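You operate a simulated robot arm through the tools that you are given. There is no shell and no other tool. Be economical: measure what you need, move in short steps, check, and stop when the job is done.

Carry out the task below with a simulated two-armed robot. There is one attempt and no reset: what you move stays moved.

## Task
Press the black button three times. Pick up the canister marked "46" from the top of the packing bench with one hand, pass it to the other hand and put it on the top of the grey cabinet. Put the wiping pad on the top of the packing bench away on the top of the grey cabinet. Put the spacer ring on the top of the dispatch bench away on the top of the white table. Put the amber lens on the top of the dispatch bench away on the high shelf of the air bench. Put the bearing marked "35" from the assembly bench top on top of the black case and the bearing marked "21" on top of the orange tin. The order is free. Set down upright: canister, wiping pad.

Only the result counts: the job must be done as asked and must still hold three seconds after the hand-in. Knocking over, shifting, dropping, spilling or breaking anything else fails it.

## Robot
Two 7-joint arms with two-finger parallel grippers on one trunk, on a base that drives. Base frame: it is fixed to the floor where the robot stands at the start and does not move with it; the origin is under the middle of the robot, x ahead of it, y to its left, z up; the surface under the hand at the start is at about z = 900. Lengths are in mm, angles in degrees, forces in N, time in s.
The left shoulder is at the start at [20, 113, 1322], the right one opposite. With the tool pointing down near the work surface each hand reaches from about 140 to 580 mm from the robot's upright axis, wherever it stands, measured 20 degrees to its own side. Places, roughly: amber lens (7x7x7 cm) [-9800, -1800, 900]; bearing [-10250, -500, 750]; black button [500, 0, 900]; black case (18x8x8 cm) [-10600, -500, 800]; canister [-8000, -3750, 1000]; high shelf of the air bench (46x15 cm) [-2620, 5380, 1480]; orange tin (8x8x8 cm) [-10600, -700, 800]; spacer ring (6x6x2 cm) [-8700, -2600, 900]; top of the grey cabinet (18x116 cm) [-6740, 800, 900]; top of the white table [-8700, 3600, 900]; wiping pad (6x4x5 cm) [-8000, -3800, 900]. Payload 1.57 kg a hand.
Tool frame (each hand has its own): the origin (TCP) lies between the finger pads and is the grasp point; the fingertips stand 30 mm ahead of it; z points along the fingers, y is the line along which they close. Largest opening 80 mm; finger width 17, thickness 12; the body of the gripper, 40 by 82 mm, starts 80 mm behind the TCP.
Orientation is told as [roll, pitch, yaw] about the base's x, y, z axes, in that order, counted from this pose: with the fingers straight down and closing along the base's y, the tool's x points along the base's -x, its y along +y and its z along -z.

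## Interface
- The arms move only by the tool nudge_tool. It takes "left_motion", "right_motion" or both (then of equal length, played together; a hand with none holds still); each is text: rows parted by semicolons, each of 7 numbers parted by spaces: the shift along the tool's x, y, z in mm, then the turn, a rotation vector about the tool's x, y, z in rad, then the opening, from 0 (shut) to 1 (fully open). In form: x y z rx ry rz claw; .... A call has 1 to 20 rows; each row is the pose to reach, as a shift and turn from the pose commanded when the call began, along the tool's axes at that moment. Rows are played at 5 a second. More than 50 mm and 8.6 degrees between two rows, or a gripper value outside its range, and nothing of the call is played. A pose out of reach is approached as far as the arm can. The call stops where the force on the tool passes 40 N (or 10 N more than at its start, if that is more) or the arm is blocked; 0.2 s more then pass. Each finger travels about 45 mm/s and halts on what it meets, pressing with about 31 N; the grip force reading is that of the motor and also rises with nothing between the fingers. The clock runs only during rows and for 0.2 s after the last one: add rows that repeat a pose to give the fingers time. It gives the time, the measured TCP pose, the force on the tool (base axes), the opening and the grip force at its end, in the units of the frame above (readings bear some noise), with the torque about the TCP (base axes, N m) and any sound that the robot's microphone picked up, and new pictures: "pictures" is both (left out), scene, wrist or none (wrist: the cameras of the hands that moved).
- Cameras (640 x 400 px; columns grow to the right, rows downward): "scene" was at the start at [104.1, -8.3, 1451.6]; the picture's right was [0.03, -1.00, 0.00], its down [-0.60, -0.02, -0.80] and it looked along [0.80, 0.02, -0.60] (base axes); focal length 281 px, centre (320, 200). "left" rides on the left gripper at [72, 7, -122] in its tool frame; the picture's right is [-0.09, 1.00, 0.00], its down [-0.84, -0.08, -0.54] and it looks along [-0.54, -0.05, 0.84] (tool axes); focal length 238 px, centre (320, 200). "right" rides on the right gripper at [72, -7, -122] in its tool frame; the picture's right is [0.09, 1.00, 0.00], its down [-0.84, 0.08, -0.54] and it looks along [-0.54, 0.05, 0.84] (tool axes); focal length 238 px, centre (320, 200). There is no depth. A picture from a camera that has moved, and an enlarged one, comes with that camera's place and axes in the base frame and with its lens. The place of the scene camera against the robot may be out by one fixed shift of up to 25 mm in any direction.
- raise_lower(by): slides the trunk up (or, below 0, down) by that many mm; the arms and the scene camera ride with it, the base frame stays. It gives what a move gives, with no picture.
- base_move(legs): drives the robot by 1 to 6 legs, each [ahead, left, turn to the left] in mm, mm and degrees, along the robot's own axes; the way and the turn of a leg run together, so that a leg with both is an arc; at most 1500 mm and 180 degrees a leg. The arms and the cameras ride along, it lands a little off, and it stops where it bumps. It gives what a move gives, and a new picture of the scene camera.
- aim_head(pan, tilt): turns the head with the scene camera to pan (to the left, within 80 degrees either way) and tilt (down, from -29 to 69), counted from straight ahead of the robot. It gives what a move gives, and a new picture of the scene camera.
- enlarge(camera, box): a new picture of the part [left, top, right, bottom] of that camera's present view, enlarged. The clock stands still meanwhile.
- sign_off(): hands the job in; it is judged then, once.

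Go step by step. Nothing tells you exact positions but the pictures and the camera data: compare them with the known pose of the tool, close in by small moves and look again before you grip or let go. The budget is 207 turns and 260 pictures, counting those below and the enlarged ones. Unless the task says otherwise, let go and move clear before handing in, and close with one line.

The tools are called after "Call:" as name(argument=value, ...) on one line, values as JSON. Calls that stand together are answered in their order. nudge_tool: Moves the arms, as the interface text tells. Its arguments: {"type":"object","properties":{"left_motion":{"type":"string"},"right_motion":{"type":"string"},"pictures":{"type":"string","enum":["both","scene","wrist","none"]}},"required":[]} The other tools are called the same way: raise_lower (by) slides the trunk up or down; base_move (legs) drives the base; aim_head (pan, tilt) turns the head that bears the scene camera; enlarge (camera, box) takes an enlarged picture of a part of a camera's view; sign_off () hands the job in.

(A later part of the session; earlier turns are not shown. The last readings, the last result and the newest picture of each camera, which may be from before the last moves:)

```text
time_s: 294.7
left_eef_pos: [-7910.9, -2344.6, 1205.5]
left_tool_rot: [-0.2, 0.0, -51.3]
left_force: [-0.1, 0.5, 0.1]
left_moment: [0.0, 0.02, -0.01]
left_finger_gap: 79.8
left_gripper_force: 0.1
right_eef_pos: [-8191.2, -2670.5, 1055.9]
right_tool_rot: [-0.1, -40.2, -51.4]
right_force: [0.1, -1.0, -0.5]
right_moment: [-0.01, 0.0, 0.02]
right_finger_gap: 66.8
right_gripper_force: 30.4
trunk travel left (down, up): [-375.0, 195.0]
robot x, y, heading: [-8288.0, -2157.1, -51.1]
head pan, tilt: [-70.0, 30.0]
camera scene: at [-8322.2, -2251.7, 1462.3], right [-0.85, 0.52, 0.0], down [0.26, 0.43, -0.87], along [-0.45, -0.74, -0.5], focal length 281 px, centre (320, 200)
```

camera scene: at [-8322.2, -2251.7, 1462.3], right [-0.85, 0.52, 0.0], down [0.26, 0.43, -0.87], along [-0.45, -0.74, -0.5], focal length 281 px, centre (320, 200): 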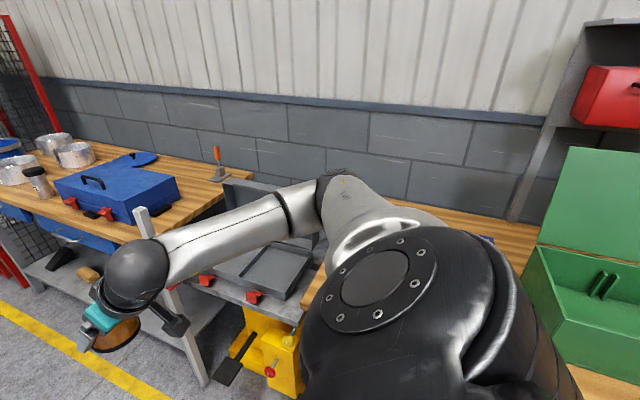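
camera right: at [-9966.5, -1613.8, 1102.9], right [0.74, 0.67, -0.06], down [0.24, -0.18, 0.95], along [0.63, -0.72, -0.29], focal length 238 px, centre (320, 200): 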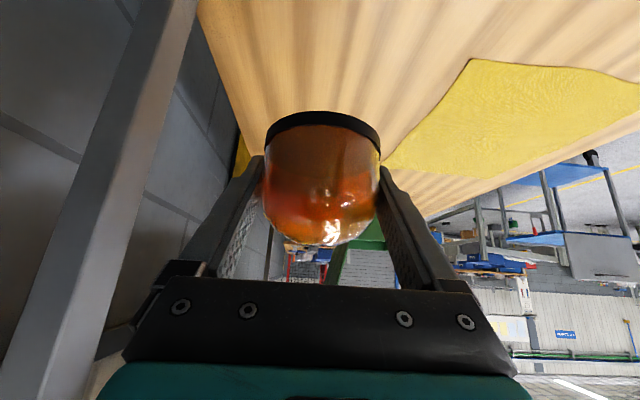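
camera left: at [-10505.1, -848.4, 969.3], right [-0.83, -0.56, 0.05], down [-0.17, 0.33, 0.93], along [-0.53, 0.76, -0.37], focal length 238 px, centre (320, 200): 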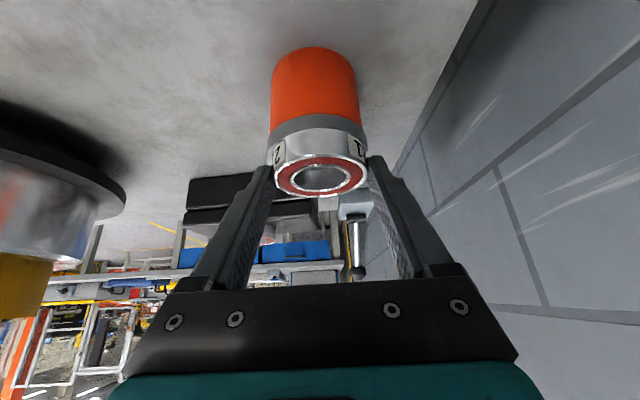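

The ring is confirmed at about [-8720, -2666]. I'll raise and tuck the right hand, then turn to face the bench.

Call:
nudge_tool(right_motion="-10 10 -35 0 0 0 0; -19 20 -70 0 0 0 0; -28 30 -105 0 0 0 0; -38 40 -138 0 0 0 0", pictures="none")

Call:
base_move(legs=[[0, 0, -90]])

Call:
aim_head(pan=10, tilt=35)

```text
time_s: 295.7
left_eef_pos: [-7910.5, -2344.6, 1206.5]
left_tool_rot: [-0.2, 0.0, -51.3]
left_force: [-0.4, 0.1, -0.1]
left_moment: [0.0, -0.02, 0.01]
left_finger_gap: 80.1
left_gripper_force: 0.1
right_eef_pos: [-8197.9, -2597.9, 1186.5]
right_tool_rot: [0.1, -40.2, -51.3]
right_force: [0.2, 0.2, -0.4]
right_moment: [-0.01, -0.02, 0.0]
right_finger_gap: 66.7
right_gripper_force: 31.0
trunk travel left (down, up): [-375.0, 195.0]
robot x, y, heading: [-8288.6, -2158.7, -51.5]
head pan, tilt: [-70.0, 30.0]
```

```text
time_s: 299.9
left_eef_pos: [-8474.7, -2536.9, 1204.8]
left_tool_rot: [-0.1, 0.0, -140.8]
left_force: [-0.5, 0.2, 0.1]
left_moment: [-0.02, 0.02, 0.0]
left_finger_gap: 80.1
left_gripper_force: 0.1
right_eef_pos: [-8731.7, -2250.0, 1185.8]
right_tool_rot: [-0.1, -40.2, -140.8]
right_force: [0.4, -0.5, -0.9]
right_moment: [0.03, 0.04, -0.01]
right_finger_gap: 66.8
right_gripper_force: 31.3
trunk travel left (down, up): [-375.0, 195.0]
robot x, y, heading: [-8292.2, -2158.7, -140.7]
head pan, tilt: [-70.0, 30.0]
camera scene: at [-8367.2, -2126.6, 1462.3], right [0.51, 0.86, 0.0], down [0.43, -0.26, -0.87], along [-0.74, 0.44, -0.5], focal length 281 px, centre (320, 200)
```

scene: 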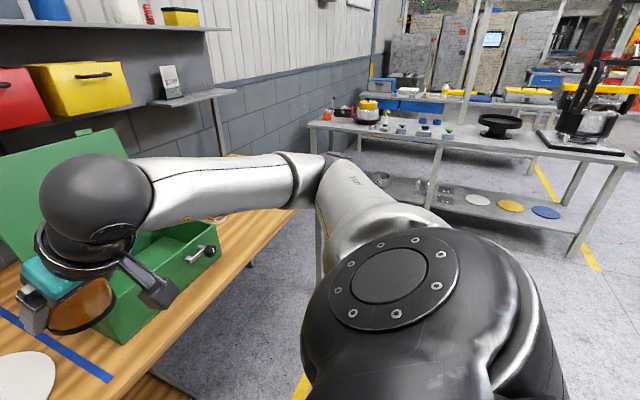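

```text
time_s: 301.4
left_eef_pos: [-8473.7, -2537.2, 1205.6]
left_tool_rot: [-0.1, 0.0, -140.7]
left_force: [0.4, -0.2, 0.0]
left_moment: [0.0, -0.03, 0.01]
left_finger_gap: 80.2
left_gripper_force: 0.1
right_eef_pos: [-8730.6, -2250.2, 1186.5]
right_tool_rot: [0.1, -40.2, -140.7]
right_force: [0.3, 0.5, 0.3]
right_moment: [0.0, -0.01, 0.02]
right_finger_gap: 66.9
right_gripper_force: 31.0
trunk travel left (down, up): [-375.0, 195.0]
robot x, y, heading: [-8288.2, -2155.0, -140.6]
head pan, tilt: [10.0, 35.0]
camera scene: at [-8346.9, -2239.6, 1454.5], right [-0.76, 0.65, 0.0], down [0.37, 0.43, -0.82], along [-0.53, -0.62, -0.57], focal length 281 px, centre (320, 200)
```

scene: 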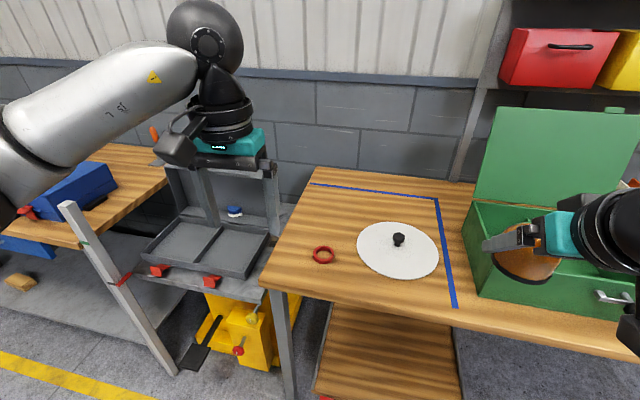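

The red spacer ring is about 658 mm ahead and 121 mm left. I'll move 160 mm closer, which keeps the lens well above the green box.

Call:
base_move(legs=[[160, 0, 0]])

Call:
enlarge(camera="left", box=[0, 0, 640, 400])

```text
time_s: 302.8
left_eef_pos: [-8599.1, -2636.8, 1206.6]
left_tool_rot: [-0.1, -0.1, -140.8]
left_force: [0.1, 0.2, 0.1]
left_moment: [0.0, -0.02, 0.02]
left_finger_gap: 79.7
left_gripper_force: 0.1
right_eef_pos: [-8853.2, -2350.7, 1185.2]
right_tool_rot: [-0.1, -40.2, -141.0]
right_force: [0.3, 0.2, -0.1]
right_moment: [0.04, -0.01, 0.0]
right_finger_gap: 66.5
right_gripper_force: 31.5
trunk travel left (down, up): [-375.0, 195.0]
robot x, y, heading: [-8412.7, -2259.0, -140.8]
head pan, tilt: [10.0, 35.0]
camera scene: at [-8470.8, -2340.7, 1454.4], right [-0.76, 0.65, 0.0], down [0.38, 0.43, -0.82], along [-0.53, -0.62, -0.57], focal length 281 px, centre (320, 200)
```

scene: 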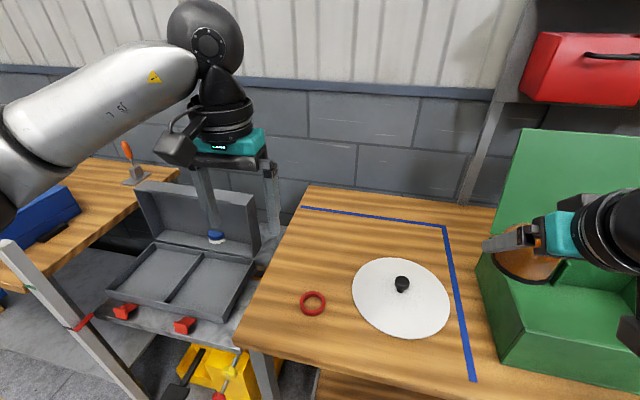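

```text
1.00 times, centred on (320, 200) of left (not enlarged: the box is as wide or as high as the picture)
camera zoom: at [-8539.2, -2597.8, 1329.1], right [0.56, -0.83, 0.0], down [-0.7, -0.47, 0.54], along [-0.45, -0.3, -0.84], focal length 238 px, centre (320, 200)
```

zoom: 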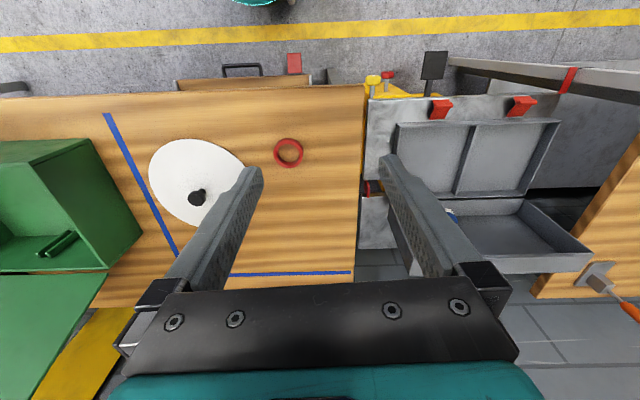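

Call:
nudge_tool(left_motion="-17 -12 40 0 0 0 1; -34 -24 80 0 0 0 1; -51 -36 120 0 0 0 1; -68 -48 160 0 0 0 1; -85 -60 200 0 0 0 1; -103 -72 243 0 0 0 1; -103 -72 243 0 0 0 1", pictures="wrist")

```text
time_s: 304.4
left_eef_pos: [-8723.0, -2645.7, 961.3]
left_tool_rot: [0.0, -0.1, -140.9]
left_force: [0.3, -0.2, -0.1]
left_moment: [0.04, -0.02, -0.02]
left_finger_gap: 80.0
left_gripper_force: 0.0
right_eef_pos: [-8851.8, -2350.3, 1186.2]
right_tool_rot: [-0.1, -40.3, -140.8]
right_force: [0.1, 0.7, -0.7]
right_moment: [-0.01, 0.0, 0.01]
right_finger_gap: 66.7
right_gripper_force: 30.7
trunk travel left (down, up): [-375.0, 195.0]
robot x, y, heading: [-8411.4, -2256.9, -140.8]
head pan, tilt: [10.0, 35.0]
camera left: at [-8663.6, -2606.8, 1085.6], right [0.56, -0.83, 0.0], down [-0.7, -0.47, 0.54], along [-0.45, -0.3, -0.84], focal length 238 px, centre (320, 200)
```

left: 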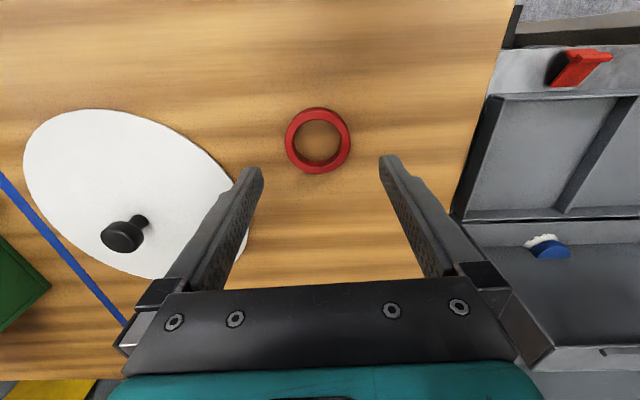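

Call:
nudge_tool(left_motion="2 -1 30 0 0 0 1; 2 -1 55 0 0 0 1; 2 -1 66 0 0 0 1; 2 -1 66 0 0 0 1", pictures="wrist")

```text
time_s: 305.4
left_eef_pos: [-8722.9, -2643.2, 895.6]
left_tool_rot: [-0.1, -0.1, -141.0]
left_force: [-0.2, 0.5, 0.3]
left_moment: [0.0, 0.02, 0.0]
left_finger_gap: 79.9
left_gripper_force: 0.1
right_eef_pos: [-8854.3, -2350.4, 1186.1]
right_tool_rot: [0.0, -40.2, -140.8]
right_force: [-0.6, 0.6, -1.0]
right_moment: [-0.02, -0.02, -0.04]
right_finger_gap: 66.7
right_gripper_force: 30.5
trunk travel left (down, up): [-375.0, 195.0]
robot x, y, heading: [-8413.4, -2255.4, -140.9]
head pan, tilt: [10.0, 35.0]
camera left: at [-8663.3, -2604.1, 1020.1], right [0.56, -0.83, 0.0], down [-0.7, -0.47, 0.54], along [-0.45, -0.3, -0.84], focal length 238 px, centre (320, 200)
```

left: 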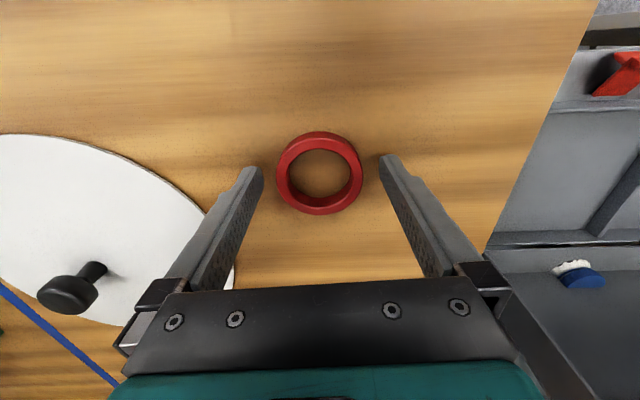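

Call:
nudge_tool(left_motion="2 0 2 0 0 0 0.8; 2 0 2 0 0 0 0.5; 2 0 2 0 0 0 0.2; 2 0 2 0 0 0 0; 2 0 2 0 0 0 0; 2 0 -1 0 0 0 0; 2 0 -8 0 0 0 0; 2 0 -25 0 0 0 0; 2 0 -60 0 0 0 0; 2 0 -100 0 0 0 0", pictures="wrist")

```text
time_s: 307.6
left_eef_pos: [-8720.1, -2641.8, 998.1]
left_tool_rot: [0.0, 0.1, -140.9]
left_force: [-0.8, 0.9, -0.8]
left_moment: [0.0, -0.01, 0.02]
left_finger_gap: 58.0
left_gripper_force: 30.8
right_eef_pos: [-8853.9, -2350.8, 1186.2]
right_tool_rot: [0.0, -40.3, -140.9]
right_force: [0.9, 0.2, -0.5]
right_moment: [0.01, 0.03, -0.02]
right_finger_gap: 66.7
right_gripper_force: 30.7
trunk travel left (down, up): [-375.0, 195.0]
robot x, y, heading: [-8412.4, -2255.8, -140.7]
head pan, tilt: [10.0, 35.0]
camera left: at [-8661.3, -2602.8, 1121.1], right [0.56, -0.83, 0.0], down [-0.7, -0.47, 0.54], along [-0.45, -0.3, -0.84], focal length 238 px, centre (320, 200)
```

left: 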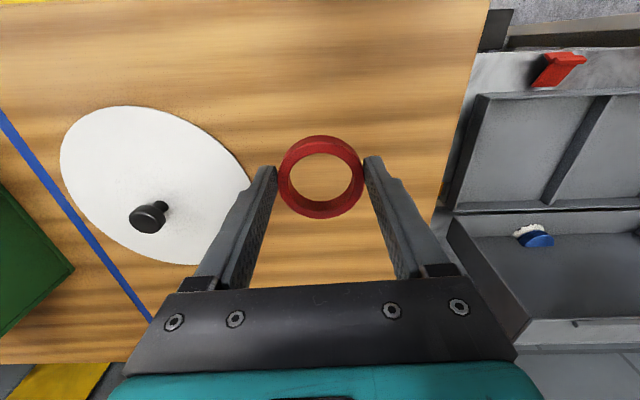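

The ring is held. I'll lift and tuck, back away, and turn towards the white table to the north.

Call:
nudge_tool(left_motion="0 0 -45 0 0 0 0; 0 0 -90 0 0 0 0; 30 10 -125 0 0 0 0; 60 20 -160 0 0 0 0; 90 30 -195 0 0 0 0; 120 40 -210 0 0 0 0", pictures="none")

Call:
base_move(legs=[[-300, 0, 0], [0, 0, -129]])

Call:
aim_head(pan=0, tilt=15)

```text
time_s: 309.0
left_eef_pos: [-8600.8, -2599.4, 1205.9]
left_tool_rot: [0.0, 0.0, -140.8]
left_force: [-0.4, 0.7, 0.7]
left_moment: [0.0, 0.04, 0.0]
left_finger_gap: 58.4
left_gripper_force: 30.9
right_eef_pos: [-8853.8, -2350.9, 1185.9]
right_tool_rot: [0.0, -40.3, -140.8]
right_force: [1.1, 0.7, -0.7]
right_moment: [-0.02, -0.03, 0.0]
right_finger_gap: 66.6
right_gripper_force: 31.6
trunk travel left (down, up): [-375.0, 195.0]
robot x, y, heading: [-8412.1, -2255.8, -140.7]
head pan, tilt: [10.0, 35.0]
```

```text
time_s: 316.4
left_eef_pos: [-8328.5, -1705.0, 1206.6]
left_tool_rot: [-0.1, -0.1, 90.5]
left_force: [-0.4, 1.7, 0.3]
left_moment: [-0.02, 0.0, -0.02]
left_finger_gap: 58.4
left_gripper_force: 31.2
right_eef_pos: [-7978.0, -1662.7, 1186.3]
right_tool_rot: [-0.1, -40.2, 90.6]
right_force: [-0.4, -0.1, -0.6]
right_moment: [-0.03, -0.03, 0.02]
right_finger_gap: 66.7
right_gripper_force: 31.2
trunk travel left (down, up): [-375.0, 195.0]
robot x, y, heading: [-8178.5, -2068.8, 90.5]
head pan, tilt: [10.0, 35.0]
camera scene: at [-8188.2, -1980.8, 1454.5], right [0.98, 0.18, 0.0], down [0.11, -0.56, -0.82], along [-0.15, 0.81, -0.57], focal length 281 px, centre (320, 200)
```

scene: 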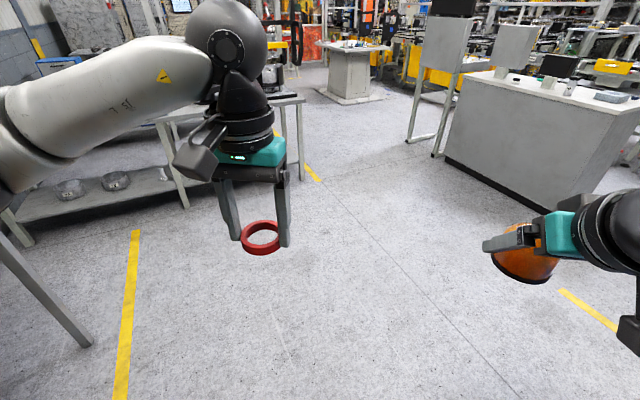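

```text
time_s: 317.2
left_eef_pos: [-8328.9, -1704.4, 1205.8]
left_tool_rot: [-0.2, 0.0, 90.6]
left_force: [0.0, 0.7, 0.5]
left_moment: [-0.02, 0.03, 0.01]
left_finger_gap: 58.4
left_gripper_force: 31.3
right_eef_pos: [-7977.9, -1662.5, 1186.1]
right_tool_rot: [0.0, -40.1, 90.6]
right_force: [-0.8, -1.1, 0.0]
right_moment: [0.0, -0.04, 0.0]
right_finger_gap: 67.0
right_gripper_force: 31.1
trunk travel left (down, up): [-375.0, 195.0]
robot x, y, heading: [-8179.2, -2068.1, 90.4]
head pan, tilt: [0.0, 15.0]
camera scene: at [-8173.1, -1973.9, 1486.4], right [1.0, 0.01, 0.0], down [0.0, -0.26, -0.97], along [-0.01, 0.97, -0.26], focal length 281 px, centre (320, 200)
```

scene: 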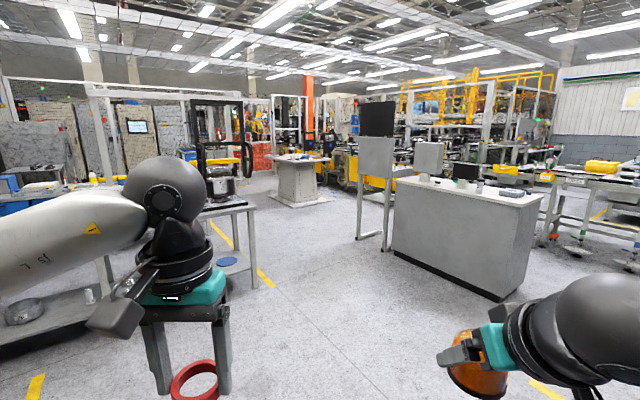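

The path north is clear. I'll drive straight 3.5 m, then look.

Call:
base_move(legs=[[1200, -60, 0], [1200, 0, 0], [1100, 0, 0]])

Call:
aim_head(pan=15, tilt=20)

```text
time_s: 333.1
left_eef_pos: [-8328.2, 1613.2, 1206.0]
left_tool_rot: [-0.2, 0.0, 91.2]
left_force: [-0.1, 0.1, -0.2]
left_moment: [-0.03, -0.01, -0.01]
left_finger_gap: 58.5
left_gripper_force: 30.5
right_eef_pos: [-7976.8, 1658.7, 1186.1]
right_tool_rot: [-0.7, -40.0, 91.4]
right_force: [0.6, 0.1, -1.2]
right_moment: [0.03, -0.01, 0.04]
right_finger_gap: 66.6
right_gripper_force: 30.8
trunk travel left (down, up): [-375.0, 195.0]
robot x, y, heading: [-8170.1, 1255.2, 91.5]
head pan, tilt: [0.0, 15.0]
stopped in leg 3: the robot was blocked; the commanded pose is now the measured one
camera scene: at [-8172.3, 1345.8, 1486.7], right [1.0, 0.02, 0.0], down [0.01, -0.26, -0.97], along [-0.02, 0.97, -0.26], focal length 281 px, centre (320, 200)
```

scene: 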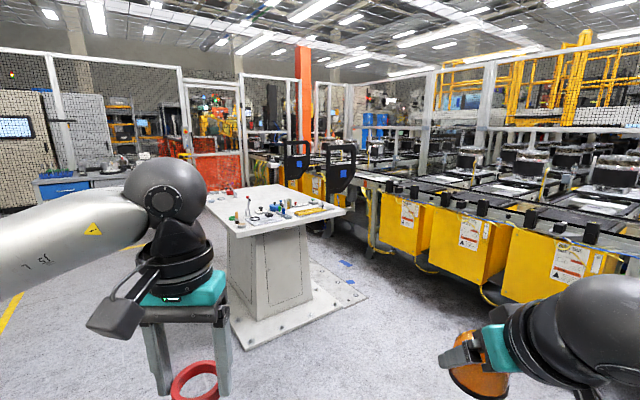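

```text
time_s: 333.8
left_eef_pos: [-8328.8, 1613.2, 1205.4]
left_tool_rot: [-0.3, 0.1, 91.2]
left_force: [0.3, 1.0, -0.7]
left_moment: [0.01, 0.01, -0.01]
left_finger_gap: 58.3
left_gripper_force: 31.0
right_eef_pos: [-7976.3, 1661.1, 1184.8]
right_tool_rot: [-0.6, -40.0, 91.3]
right_force: [-0.2, -0.3, -0.8]
right_moment: [-0.02, -0.02, 0.01]
right_finger_gap: 66.6
right_gripper_force: 30.8
trunk travel left (down, up): [-375.0, 195.0]
robot x, y, heading: [-8169.5, 1252.9, 91.3]
head pan, tilt: [15.0, 20.0]
camera scene: at [-8196.2, 1341.9, 1478.4], right [0.96, 0.28, 0.0], down [0.1, -0.33, -0.94], along [-0.26, 0.9, -0.34], focal length 281 px, centre (320, 200)
```

scene: 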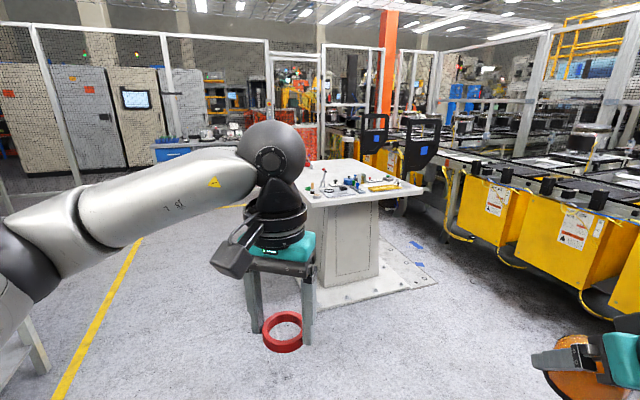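

The base was blocked by something beside it. I'll look around before moving.

Call:
aim_head(pan=-70, tilt=40)

Call:
aim_head(pan=75, tilt=40)

```text
time_s: 335.4
left_eef_pos: [-8329.0, 1613.4, 1205.3]
left_tool_rot: [-0.2, -0.1, 91.2]
left_force: [0.7, 0.4, -0.7]
left_moment: [-0.02, -0.01, 0.01]
left_finger_gap: 58.2
left_gripper_force: 31.1
right_eef_pos: [-7975.8, 1659.2, 1185.7]
right_tool_rot: [-0.6, -40.0, 91.2]
right_force: [-0.4, -0.7, -0.9]
right_moment: [0.01, -0.01, -0.01]
right_finger_gap: 66.6
right_gripper_force: 30.4
trunk travel left (down, up): [-375.0, 195.0]
robot x, y, heading: [-8174.1, 1257.4, 91.2]
head pan, tilt: [-70.0, 40.0]
camera scene: at [-8090.7, 1283.4, 1447.3], right [0.36, -0.93, 0.0], down [-0.6, -0.23, -0.77], along [0.72, 0.28, -0.64], focal length 281 px, centre (320, 200)
```

scene: 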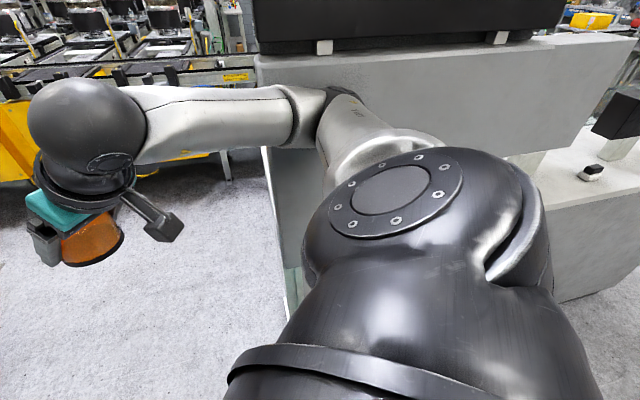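

```text
time_s: 337.7
left_eef_pos: [-8328.5, 1614.0, 1205.5]
left_tool_rot: [-0.2, -0.2, 91.2]
left_force: [0.8, 0.7, -0.6]
left_moment: [0.0, 0.0, -0.01]
left_finger_gap: 58.2
left_gripper_force: 31.2
right_eef_pos: [-7975.5, 1659.8, 1185.7]
right_tool_rot: [-0.4, -40.0, 91.4]
right_force: [0.7, 0.2, -0.8]
right_moment: [-0.02, 0.01, 0.01]
right_finger_gap: 66.7
right_gripper_force: 31.1
trunk travel left (down, up): [-375.0, 195.0]
robot x, y, heading: [-8169.6, 1254.9, 91.1]
head pan, tilt: [75.0, 40.0]
camera scene: at [-8252.4, 1272.5, 1446.6], right [0.24, 0.97, 0.0], down [0.63, -0.15, -0.76], along [-0.74, 0.18, -0.65], focal length 281 px, centre (320, 200)
```

scene: 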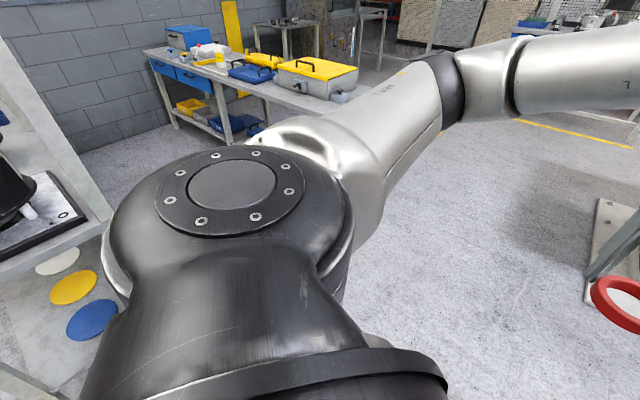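

The right elbow brushed the operator panel stand. I'll step left away from it before continuing.

Call:
base_move(legs=[[0, 250, 0], [450, 0, 0], [0, 0, 32]])

Call:
aim_head(pan=-10, tilt=25)

```text
time_s: 343.4
left_eef_pos: [-8749.7, 1924.9, 1205.8]
left_tool_rot: [-0.1, 0.0, 122.7]
left_force: [0.1, 0.3, 0.2]
left_moment: [0.0, -0.02, 0.02]
left_finger_gap: 58.3
left_gripper_force: 30.5
right_eef_pos: [-8473.8, 2148.7, 1184.1]
right_tool_rot: [-0.2, -39.9, 122.6]
right_force: [0.5, 1.2, -0.9]
right_moment: [0.01, -0.04, -0.03]
right_finger_gap: 66.6
right_gripper_force: 30.5
trunk travel left (down, up): [-375.0, 195.0]
robot x, y, heading: [-8431.8, 1695.3, 123.0]
head pan, tilt: [75.0, 40.0]
camera scene: at [-8510.0, 1668.9, 1446.9], right [-0.31, 0.95, 0.0], down [0.61, 0.2, -0.77], along [-0.73, -0.23, -0.64], focal length 281 px, centre (320, 200)
```

scene: 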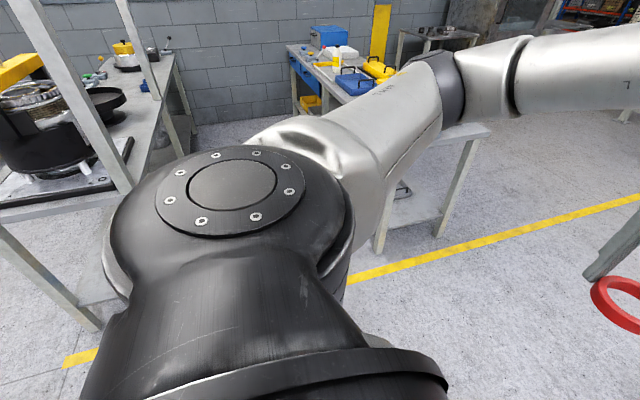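

```text
time_s: 345.0
left_eef_pos: [-8749.7, 1922.6, 1206.3]
left_tool_rot: [0.0, 0.0, 122.7]
left_force: [0.0, -0.3, -0.5]
left_moment: [-0.03, -0.02, 0.0]
left_finger_gap: 58.4
left_gripper_force: 31.0
right_eef_pos: [-8473.7, 2147.5, 1184.1]
right_tool_rot: [-0.2, -39.9, 122.6]
right_force: [0.2, 0.4, -1.0]
right_moment: [-0.01, -0.01, 0.01]
right_finger_gap: 66.6
right_gripper_force: 31.5
trunk travel left (down, up): [-375.0, 195.0]
robot x, y, heading: [-8431.2, 1694.6, 122.7]
head pan, tilt: [-10.0, 25.0]
camera scene: at [-8464.8, 1779.9, 1470.2], right [0.92, 0.39, 0.0], down [0.16, -0.39, -0.91], along [-0.35, 0.83, -0.42], focal length 281 px, centre (320, 200)
```

scene: 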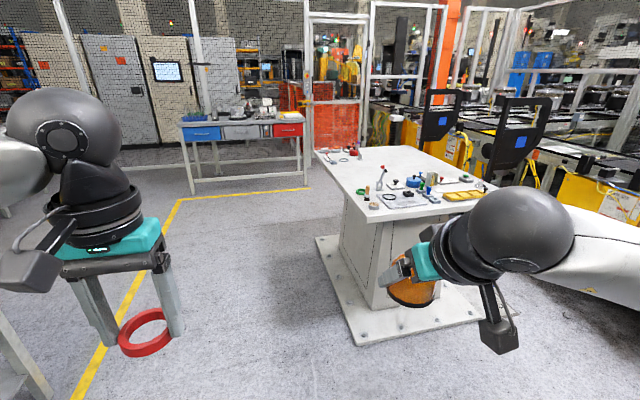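

The white table's top is free along its left long edge. I'll drive alongside that edge and turn to face it.

Call:
base_move(legs=[[760, 25, 0], [740, 25, 0]])

Call:
base_move(legs=[[0, 0, -87]])

Call:
aim_head(pan=10, tilt=35)

```text
time_s: 352.7
left_eef_pos: [-9609.7, 3157.0, 1207.0]
left_tool_rot: [-0.2, -0.1, 122.9]
left_force: [-0.5, 0.6, -0.6]
left_moment: [0.03, -0.02, 0.02]
left_finger_gap: 58.2
left_gripper_force: 30.9
right_eef_pos: [-9333.4, 3381.1, 1182.7]
right_tool_rot: [-0.2, -39.9, 122.6]
right_force: [0.2, -0.1, -1.1]
right_moment: [0.01, -0.01, -0.02]
right_finger_gap: 66.5
right_gripper_force: 31.2
trunk travel left (down, up): [-375.0, 195.0]
robot x, y, heading: [-9289.1, 2929.7, 123.2]
head pan, tilt: [-10.0, 25.0]
camera scene: at [-9323.9, 3013.5, 1470.2], right [0.92, 0.39, 0.0], down [0.16, -0.39, -0.91], along [-0.35, 0.83, -0.42], focal length 281 px, centre (320, 200)
```

scene: 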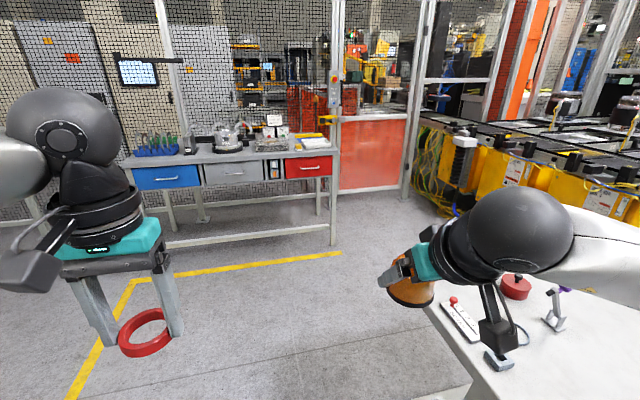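

```text
time_s: 356.9
left_eef_pos: [-9075.8, 3258.0, 1207.1]
left_tool_rot: [-0.1, 0.0, 35.0]
left_force: [0.3, 0.5, -0.1]
left_moment: [-0.02, -0.01, -0.01]
left_finger_gap: 58.1
left_gripper_force: 30.8
right_eef_pos: [-8840.6, 2992.3, 1184.0]
right_tool_rot: [-0.2, -39.8, 35.0]
right_force: [0.2, 0.3, -0.9]
right_moment: [-0.01, -0.03, 0.0]
right_finger_gap: 66.5
right_gripper_force: 31.2
trunk travel left (down, up): [-375.0, 195.0]
robot x, y, heading: [-9289.7, 2932.7, 35.0]
head pan, tilt: [-10.0, 25.0]
camera scene: at [-9190.6, 2964.8, 1470.2], right [0.43, -0.91, 0.0], down [-0.38, -0.18, -0.91], along [0.82, 0.39, -0.42], focal length 281 px, centre (320, 200)
```

scene: 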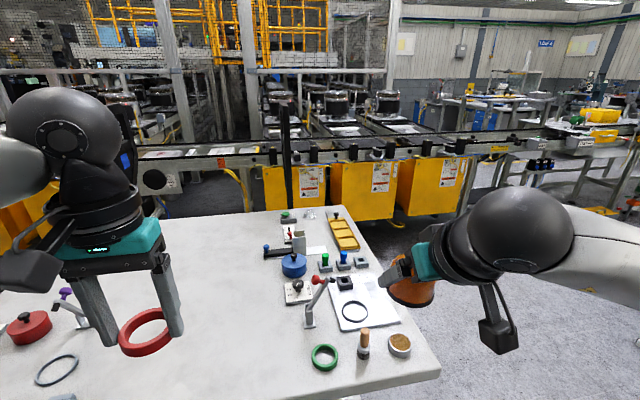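

```text
time_s: 357.7
left_eef_pos: [-9076.0, 3258.1, 1205.7]
left_tool_rot: [-0.1, 0.0, 35.0]
left_force: [-0.2, -0.1, 0.2]
left_moment: [0.0, 0.0, -0.02]
left_finger_gap: 58.0
left_gripper_force: 31.2
right_eef_pos: [-8840.3, 2992.1, 1184.1]
right_tool_rot: [-0.2, -39.9, 34.9]
right_force: [0.7, -0.3, -1.0]
right_moment: [0.01, 0.02, -0.02]
right_finger_gap: 66.4
right_gripper_force: 30.6
trunk travel left (down, up): [-375.0, 195.0]
robot x, y, heading: [-9288.9, 2932.7, 35.4]
head pan, tilt: [10.0, 35.0]
camera scene: at [-9211.9, 2988.0, 1454.5], right [0.71, -0.71, 0.0], down [-0.4, -0.41, -0.82], along [0.58, 0.58, -0.57], focal length 281 px, centre (320, 200)
```

scene: 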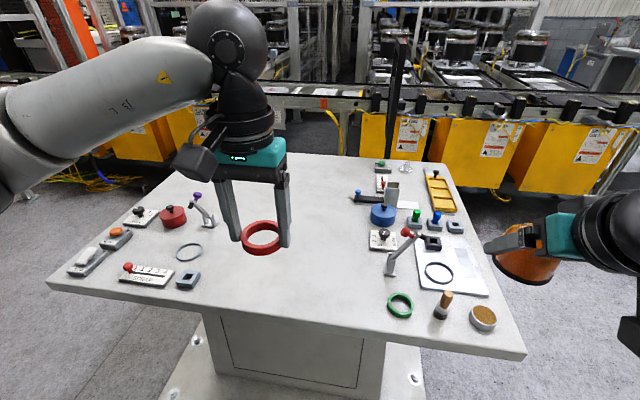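

There is free space in the middle of the table, just past the edge. I'll step closer and lower the ring there.

Call:
base_move(legs=[[60, 0, 0]])

Call:
nudge_tool(left_motion="-35 0 20 0 0 0 0; -70 0 50 0 0 0 0; -100 0 90 0 0 0 0; -100 0 130 0 0 0 0; -100 0 170 0 0 0 0; -100 0 210 0 0 0 0; -100 0 235 0 0 0 0; -100 0 235 0 0 0 0", pictures="both")

```text
time_s: 358.7
left_eef_pos: [-9026.7, 3293.5, 1205.7]
left_tool_rot: [-0.1, 0.1, 34.9]
left_force: [1.1, 0.3, -0.8]
left_moment: [-0.03, 0.0, 0.01]
left_finger_gap: 58.1
left_gripper_force: 30.5
right_eef_pos: [-8791.5, 3026.7, 1182.8]
right_tool_rot: [-0.1, -39.9, 34.9]
right_force: [0.4, 0.0, 0.4]
right_moment: [-0.01, -0.01, -0.01]
right_finger_gap: 66.8
right_gripper_force: 30.6
trunk travel left (down, up): [-375.0, 195.0]
robot x, y, heading: [-9238.9, 2968.0, 35.0]
head pan, tilt: [10.0, 35.0]
camera scene: at [-9162.1, 3023.2, 1454.4], right [0.71, -0.71, 0.0], down [-0.41, -0.41, -0.82], along [0.58, 0.58, -0.57], focal length 281 px, centre (320, 200)
```

scene: 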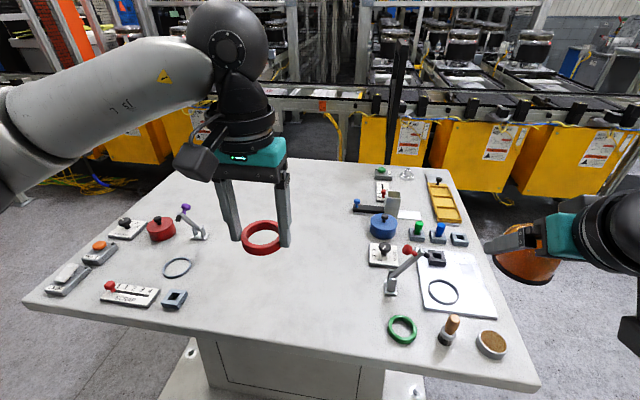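

```text
time_s: 360.5
left_eef_pos: [-8945.1, 3349.4, 970.7]
left_tool_rot: [0.0, 0.0, 35.0]
left_force: [0.5, 0.6, 0.2]
left_moment: [0.0, 0.0, 0.02]
left_finger_gap: 58.2
left_gripper_force: 31.4
right_eef_pos: [-8791.7, 3025.6, 1183.5]
right_tool_rot: [-0.3, -39.8, 34.9]
right_force: [0.0, 0.5, 0.3]
right_moment: [0.01, 0.04, 0.01]
right_finger_gap: 66.6
right_gripper_force: 31.3
trunk travel left (down, up): [-375.0, 195.0]
robot x, y, heading: [-9241.9, 2968.5, 35.2]
head pan, tilt: [10.0, 35.0]
camera scene: at [-9163.3, 3022.4, 1454.5], right [0.71, -0.71, 0.0], down [-0.4, -0.41, -0.82], along [0.58, 0.58, -0.57], focal length 281 px, centre (320, 200)
camera left: at [-9008.4, 3313.0, 1093.9], right [-0.5, 0.87, 0.0], down [0.73, 0.42, 0.54], along [0.47, 0.27, -0.84], focal length 238 px, centre (320, 200)
```

scene: 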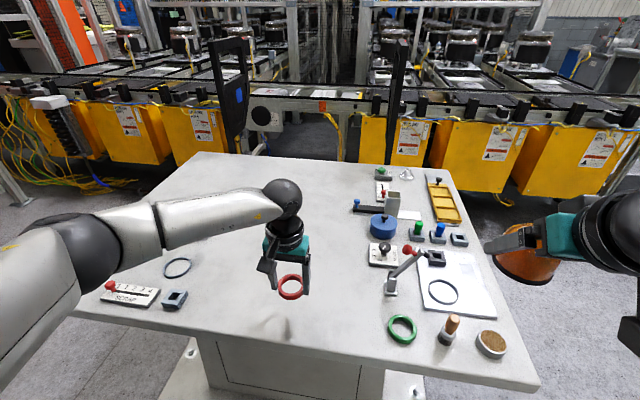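
left: 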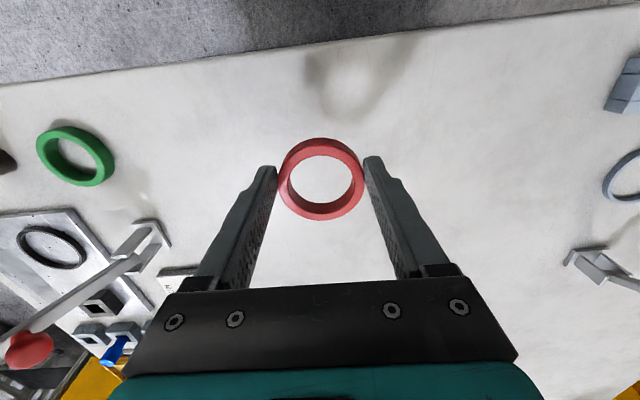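

Call:
nudge_tool(left_motion="0 0 15 0 0 0 0; 0 0 27 0 0 0 0; 0 0 31 0 0 0 0; 0 0 34 0 0 0 0", pictures="wrist")

```text
time_s: 361.5
left_eef_pos: [-8944.6, 3348.2, 937.1]
left_tool_rot: [-0.1, 0.0, 35.0]
left_force: [0.5, 0.3, -0.3]
left_moment: [0.01, 0.02, 0.02]
left_finger_gap: 58.4
left_gripper_force: 31.1
right_eef_pos: [-8792.0, 3025.8, 1184.5]
right_tool_rot: [-0.2, -39.9, 34.8]
right_force: [-0.9, 0.7, -1.1]
right_moment: [0.02, 0.05, -0.01]
right_finger_gap: 66.5
right_gripper_force: 30.5
trunk travel left (down, up): [-375.0, 195.0]
robot x, y, heading: [-9240.4, 2963.1, 35.2]
head pan, tilt: [10.0, 35.0]
camera left: at [-9008.1, 3312.8, 1060.3], right [-0.5, 0.87, 0.0], down [0.73, 0.42, 0.54], along [0.47, 0.27, -0.84], focal length 238 px, centre (320, 200)
```

left: 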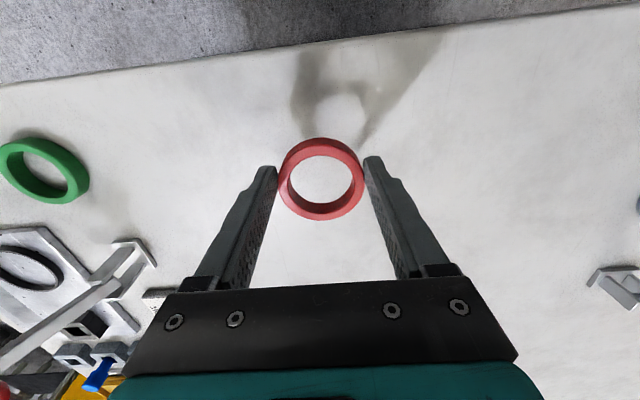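

Call:
nudge_tool(left_motion="0 0 4 0 0 0 0; 0 0 8 0 0 0 0; 0 0 12 0 0 0 0; 0 0 16 0 0 0 0; 0 0 20 0 0 0 0", pictures="wrist")

```text
time_s: 362.7
left_eef_pos: [-8944.3, 3349.5, 915.4]
left_tool_rot: [-0.1, -0.1, 34.9]
left_force: [0.1, -1.0, 0.0]
left_moment: [0.0, -0.01, 0.0]
left_finger_gap: 58.4
left_gripper_force: 31.3
right_eef_pos: [-8792.0, 3026.2, 1183.7]
right_tool_rot: [-0.3, -40.0, 34.9]
right_force: [-0.2, -0.4, -0.5]
right_moment: [0.01, 0.01, 0.03]
right_finger_gap: 66.4
right_gripper_force: 31.2
trunk travel left (down, up): [-375.0, 195.0]
robot x, y, heading: [-9241.0, 2962.1, 35.2]
head pan, tilt: [10.0, 35.0]
camera left: at [-9008.5, 3313.0, 1040.2], right [-0.5, 0.87, 0.0], down [0.73, 0.42, 0.54], along [0.47, 0.27, -0.84], focal length 238 px, centre (320, 200)
```

left: 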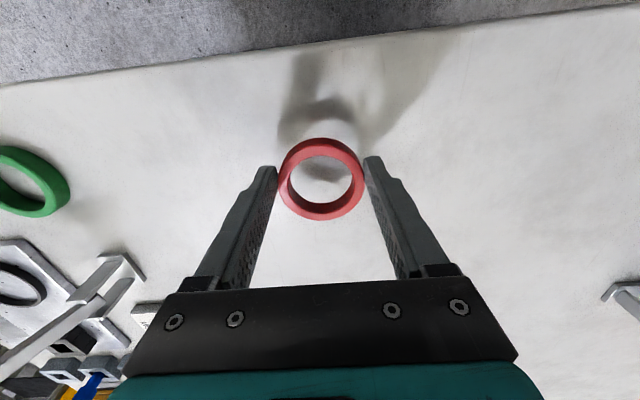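

Call:
nudge_tool(left_motion="0 0 5 0 0 0 0; 0 0 9 0 0 0 0; 0 0 13 0 0 0 0; 0 0 16 0 0 0 0; 0 0 19 0 0 0 0; 0 0 22 0 0 0 0", pictures="wrist")

```text
time_s: 364.1
left_eef_pos: [-8945.9, 3349.4, 894.4]
left_tool_rot: [-0.1, 0.0, 35.0]
left_force: [-0.2, 0.1, 1.9]
left_moment: [0.06, -0.02, 0.02]
left_finger_gap: 58.2
left_gripper_force: 30.8
right_eef_pos: [-8792.5, 3025.1, 1184.8]
right_tool_rot: [-0.1, -39.9, 34.8]
right_force: [-0.1, -0.8, -1.4]
right_moment: [0.01, 0.01, 0.0]
right_finger_gap: 66.5
right_gripper_force: 31.2
trunk travel left (down, up): [-375.0, 195.0]
robot x, y, heading: [-9241.5, 2964.2, 35.5]
head pan, tilt: [10.0, 35.0]
camera left: at [-9008.5, 3312.7, 1018.3], right [-0.5, 0.87, 0.0], down [0.73, 0.42, 0.54], along [0.47, 0.27, -0.84], focal length 238 px, centre (320, 200)
```

left: 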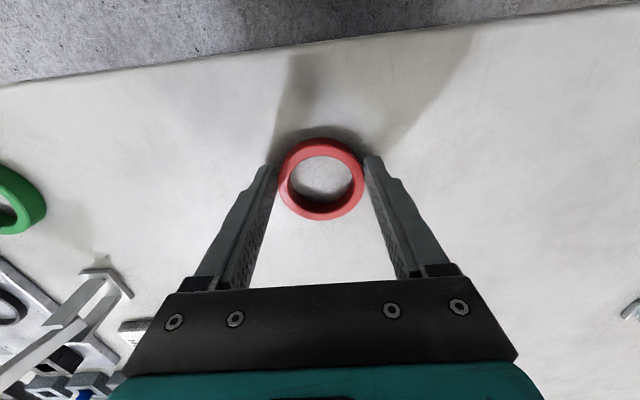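

Contact at TCP 894, so the surface is at z≈861. I'll release and lift.

Call:
nudge_tool(left_motion="0 0 0 0 0 0 0.8; 0 0 0 0 0 0 1; 0 0 0 0 0 0 1; 0 0 -20 0 0 0 1; 0 0 -60 0 0 0 1; 0 0 -105 0 0 0 1; 0 0 -150 0 0 0 1; 0 0 -195 0 0 0 1; 40 0 -225 0 0 0 1; 80 0 -255 0 0 0 1; 120 0 -285 0 0 0 1", pictures="scene")

```text
time_s: 366.5
left_eef_pos: [-9044.2, 3280.1, 1180.9]
left_tool_rot: [-0.1, 0.0, 35.0]
left_force: [0.6, -0.1, 0.5]
left_moment: [0.01, -0.03, 0.0]
left_finger_gap: 80.0
left_gripper_force: 0.0
right_eef_pos: [-8793.0, 3025.1, 1184.6]
right_tool_rot: [-0.3, -39.8, 34.9]
right_force: [-0.6, -0.1, -1.0]
right_moment: [0.01, 0.0, -0.02]
right_finger_gap: 66.4
right_gripper_force: 31.2
trunk travel left (down, up): [-375.0, 195.0]
robot x, y, heading: [-9241.0, 2960.5, 35.0]
head pan, tilt: [10.0, 35.0]
camera scene: at [-9164.0, 3022.0, 1454.6], right [0.71, -0.71, 0.0], down [-0.4, -0.41, -0.82], along [0.58, 0.58, -0.57], focal length 281 px, centre (320, 200)
```

scene: 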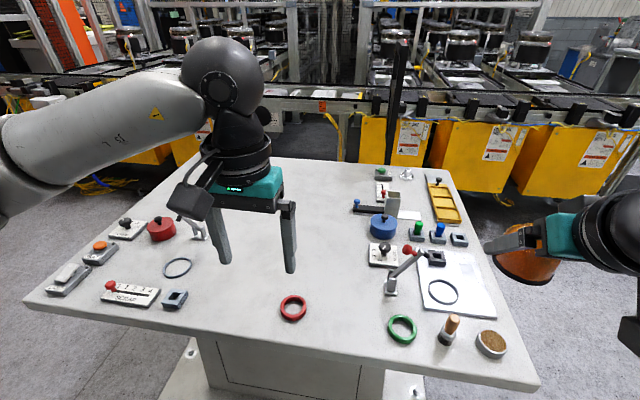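

The ring is on the white table. Now the long drive with the lens back around the conveyor. First I'll retrace the aisle southwards at constant heading.

Call:
base_move(legs=[[-96, 0, 0], [0, -1469, 0], [-296, -648, 0], [-664, -1122, 0], [-438, -670, 0], [-438, -670, 0]])

```text
time_s: 391.9
left_eef_pos: [-7953.8, -1570.9, 1179.6]
left_tool_rot: [-0.1, 0.0, 35.9]
left_force: [0.2, -0.9, -0.2]
left_moment: [0.01, 0.04, 0.04]
left_finger_gap: 80.2
left_gripper_force: 0.0
right_eef_pos: [-7698.9, -1822.7, 1183.4]
right_tool_rot: [-0.3, -39.9, 35.7]
right_force: [-0.5, -1.4, -1.2]
right_moment: [0.03, 0.0, 0.01]
right_finger_gap: 66.5
right_gripper_force: 31.5
trunk travel left (down, up): [-375.0, 195.0]
robot x, y, heading: [-8147.9, -1889.9, 36.2]
head pan, tilt: [10.0, 35.0]
camera scene: at [-8070.1, -1831.1, 1454.5], right [0.72, -0.69, 0.0], down [-0.4, -0.41, -0.82], along [0.57, 0.59, -0.57], focal length 281 px, centre (320, 200)
```

scene: 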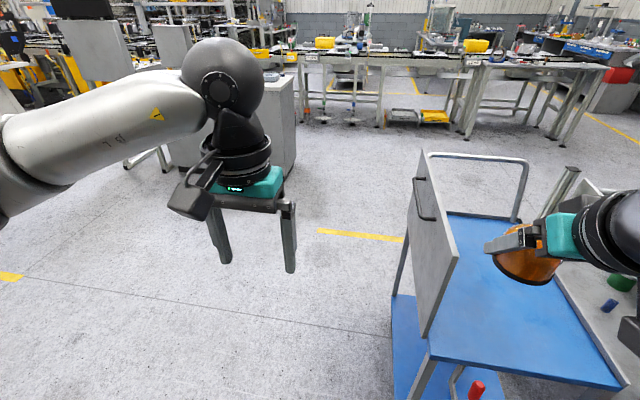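

There's open floor between the trolley and the conveyor. I'll take that shorter way and look right once there.

Call:
base_move(legs=[[0, 280, 0], [1400, 0, 0], [950, 0, 0]])

Call:
aim_head(pan=-75, tilt=15)

```text
time_s: 405.0
left_eef_pos: [-6197.5, 14.8, 1179.6]
left_tool_rot: [-0.1, 0.0, 34.6]
left_force: [1.0, 0.4, 0.1]
left_moment: [-0.02, 0.01, 0.02]
left_finger_gap: 79.8
left_gripper_force: 0.1
right_eef_pos: [-5948.3, -242.0, 1183.3]
right_tool_rot: [-0.1, -39.8, 34.7]
right_force: [-0.2, 0.2, -0.8]
right_moment: [-0.01, -0.04, -0.03]
right_finger_gap: 66.7
right_gripper_force: 31.1
trunk travel left (down, up): [-375.0, 195.0]
robot x, y, heading: [-6392.3, -300.4, 34.8]
head pan, tilt: [10.0, 35.0]
camera scene: at [-6319.1, -242.9, 1454.5], right [0.71, -0.71, 0.0], down [-0.41, -0.4, -0.82], along [0.58, 0.58, -0.57], focal length 281 px, centre (320, 200)
```

scene: 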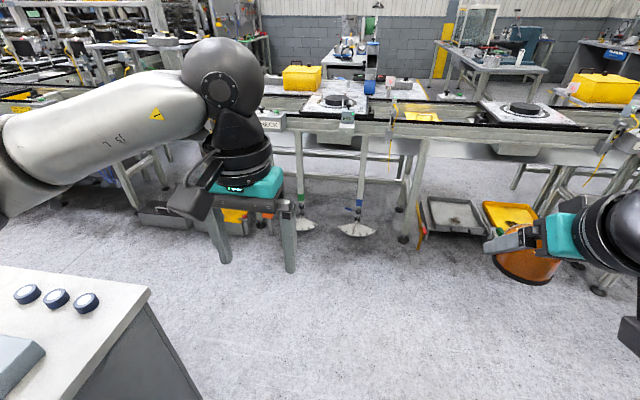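

```text
time_s: 406.6
left_eef_pos: [-6198.3, 14.7, 1179.0]
left_tool_rot: [-0.1, 0.0, 34.7]
left_force: [-1.0, 0.4, 0.6]
left_moment: [-0.01, 0.0, -0.02]
left_finger_gap: 80.2
left_gripper_force: 0.1
right_eef_pos: [-5947.3, -240.8, 1184.5]
right_tool_rot: [-0.2, -40.0, 34.6]
right_force: [0.0, 0.1, -0.9]
right_moment: [0.04, 0.0, -0.02]
right_finger_gap: 66.5
right_gripper_force: 30.9
trunk travel left (down, up): [-375.0, 195.0]
robot x, y, heading: [-6393.0, -299.2, 35.0]
head pan, tilt: [-75.0, 15.0]
camera scene: at [-6310.3, -365.4, 1486.5], right [-0.64, -0.77, 0.0], down [-0.2, 0.17, -0.97], along [0.74, -0.62, -0.26], focal length 281 px, centre (320, 200)
```

scene: 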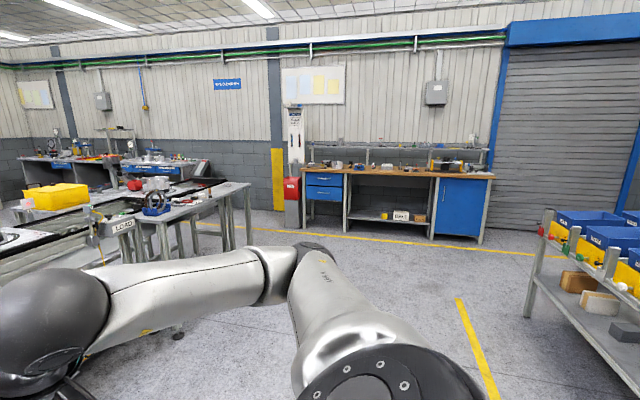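

The way is clear past the conveyor end. I'll strafe right and then drive down the corridor I came through.

Call:
base_move(legs=[[30, -1084, 0], [30, -1084, 0], [30, -1084, 0]])

```text
time_s: 422.5
left_eef_pos: [-4275.0, -2608.6, 1179.7]
left_tool_rot: [-0.1, -0.2, 34.1]
left_force: [0.2, 0.9, 0.0]
left_moment: [-0.01, 0.01, 0.02]
left_finger_gap: 79.8
left_gripper_force: 0.1
right_eef_pos: [-4028.3, -2867.7, 1184.9]
right_tool_rot: [-0.1, -39.9, 34.1]
right_force: [-0.2, 0.1, -0.2]
right_moment: [-0.02, 0.01, -0.02]
right_finger_gap: 66.5
right_gripper_force: 31.0
trunk travel left (down, up): [-375.0, 195.0]
robot x, y, heading: [-4477.7, -2924.4, 33.8]
head pan, tilt: [-75.0, 15.0]
camera scene: at [-4391.8, -2987.6, 1486.5], right [-0.65, -0.76, 0.0], down [-0.2, 0.17, -0.97], along [0.73, -0.63, -0.26], focal length 281 px, centre (320, 200)
```

scene: 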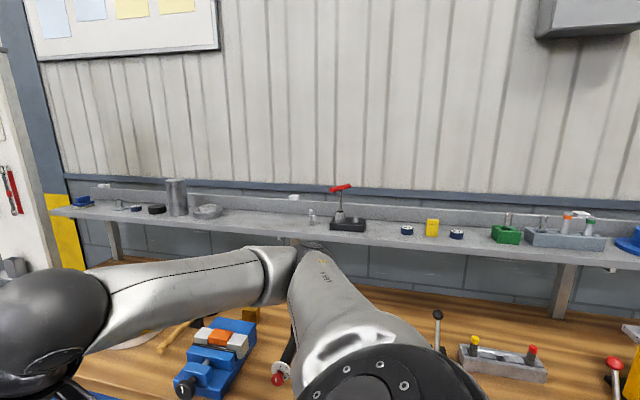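

Call:
base_move(legs=[[1207, 90, 0], [1208, 90, 0], [1030, 175, 0], [1030, 175, 0]])

Call:
aim_head(pan=60, tilt=10)

```text
time_s: 444.2
left_eef_pos: [-889.1, 344.7, 1179.3]
left_tool_rot: [-0.1, 0.0, 33.8]
left_force: [-0.3, -0.5, -0.6]
left_moment: [-0.02, -0.01, 0.02]
left_finger_gap: 79.8
left_gripper_force: 0.0
right_eef_pos: [-643.2, 85.3, 1183.3]
right_tool_rot: [-0.2, -39.9, 33.8]
right_force: [-0.3, -0.5, -0.8]
right_moment: [-0.01, 0.01, 0.0]
right_finger_gap: 66.7
right_gripper_force: 30.6
trunk travel left (down, up): [-375.0, 195.0]
robot x, y, heading: [-1089.7, 31.7, 33.9]
head pan, tilt: [-75.0, 15.0]
camera scene: at [-1007.5, -32.9, 1486.5], right [-0.66, -0.75, 0.0], down [-0.2, 0.17, -0.97], along [0.73, -0.63, -0.26], focal length 281 px, centre (320, 200)
```

scene: 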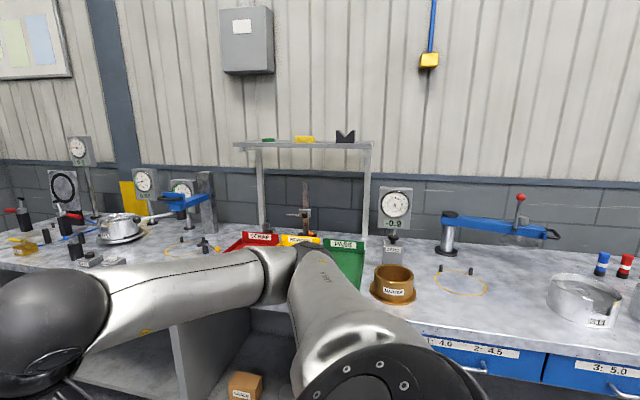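

```text
time_s: 446.4
left_eef_pos: [-889.4, 344.2, 1178.8]
left_tool_rot: [-0.2, -0.1, 33.8]
left_force: [-0.8, -0.3, 0.1]
left_moment: [0.03, 0.02, 0.04]
left_finger_gap: 80.0
left_gripper_force: 0.1
right_eef_pos: [-643.7, 84.8, 1183.3]
right_tool_rot: [-0.2, -39.9, 33.7]
right_force: [0.8, 0.1, -0.2]
right_moment: [-0.02, -0.01, 0.0]
right_finger_gap: 66.5
right_gripper_force: 31.0
trunk travel left (down, up): [-375.0, 195.0]
robot x, y, heading: [-1092.2, 37.2, 34.0]
head pan, tilt: [60.0, 10.0]
camera scene: at [-1084.5, 121.0, 1494.6], right [1.0, 0.07, 0.0], down [0.01, -0.17, -0.98], along [-0.07, 0.98, -0.17], focal length 281 px, centre (320, 200)
```

scene: 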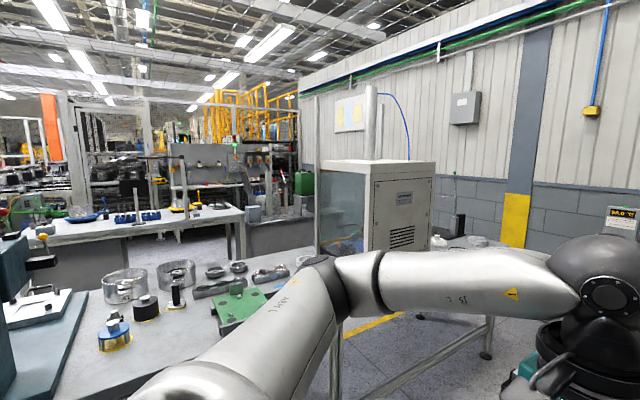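

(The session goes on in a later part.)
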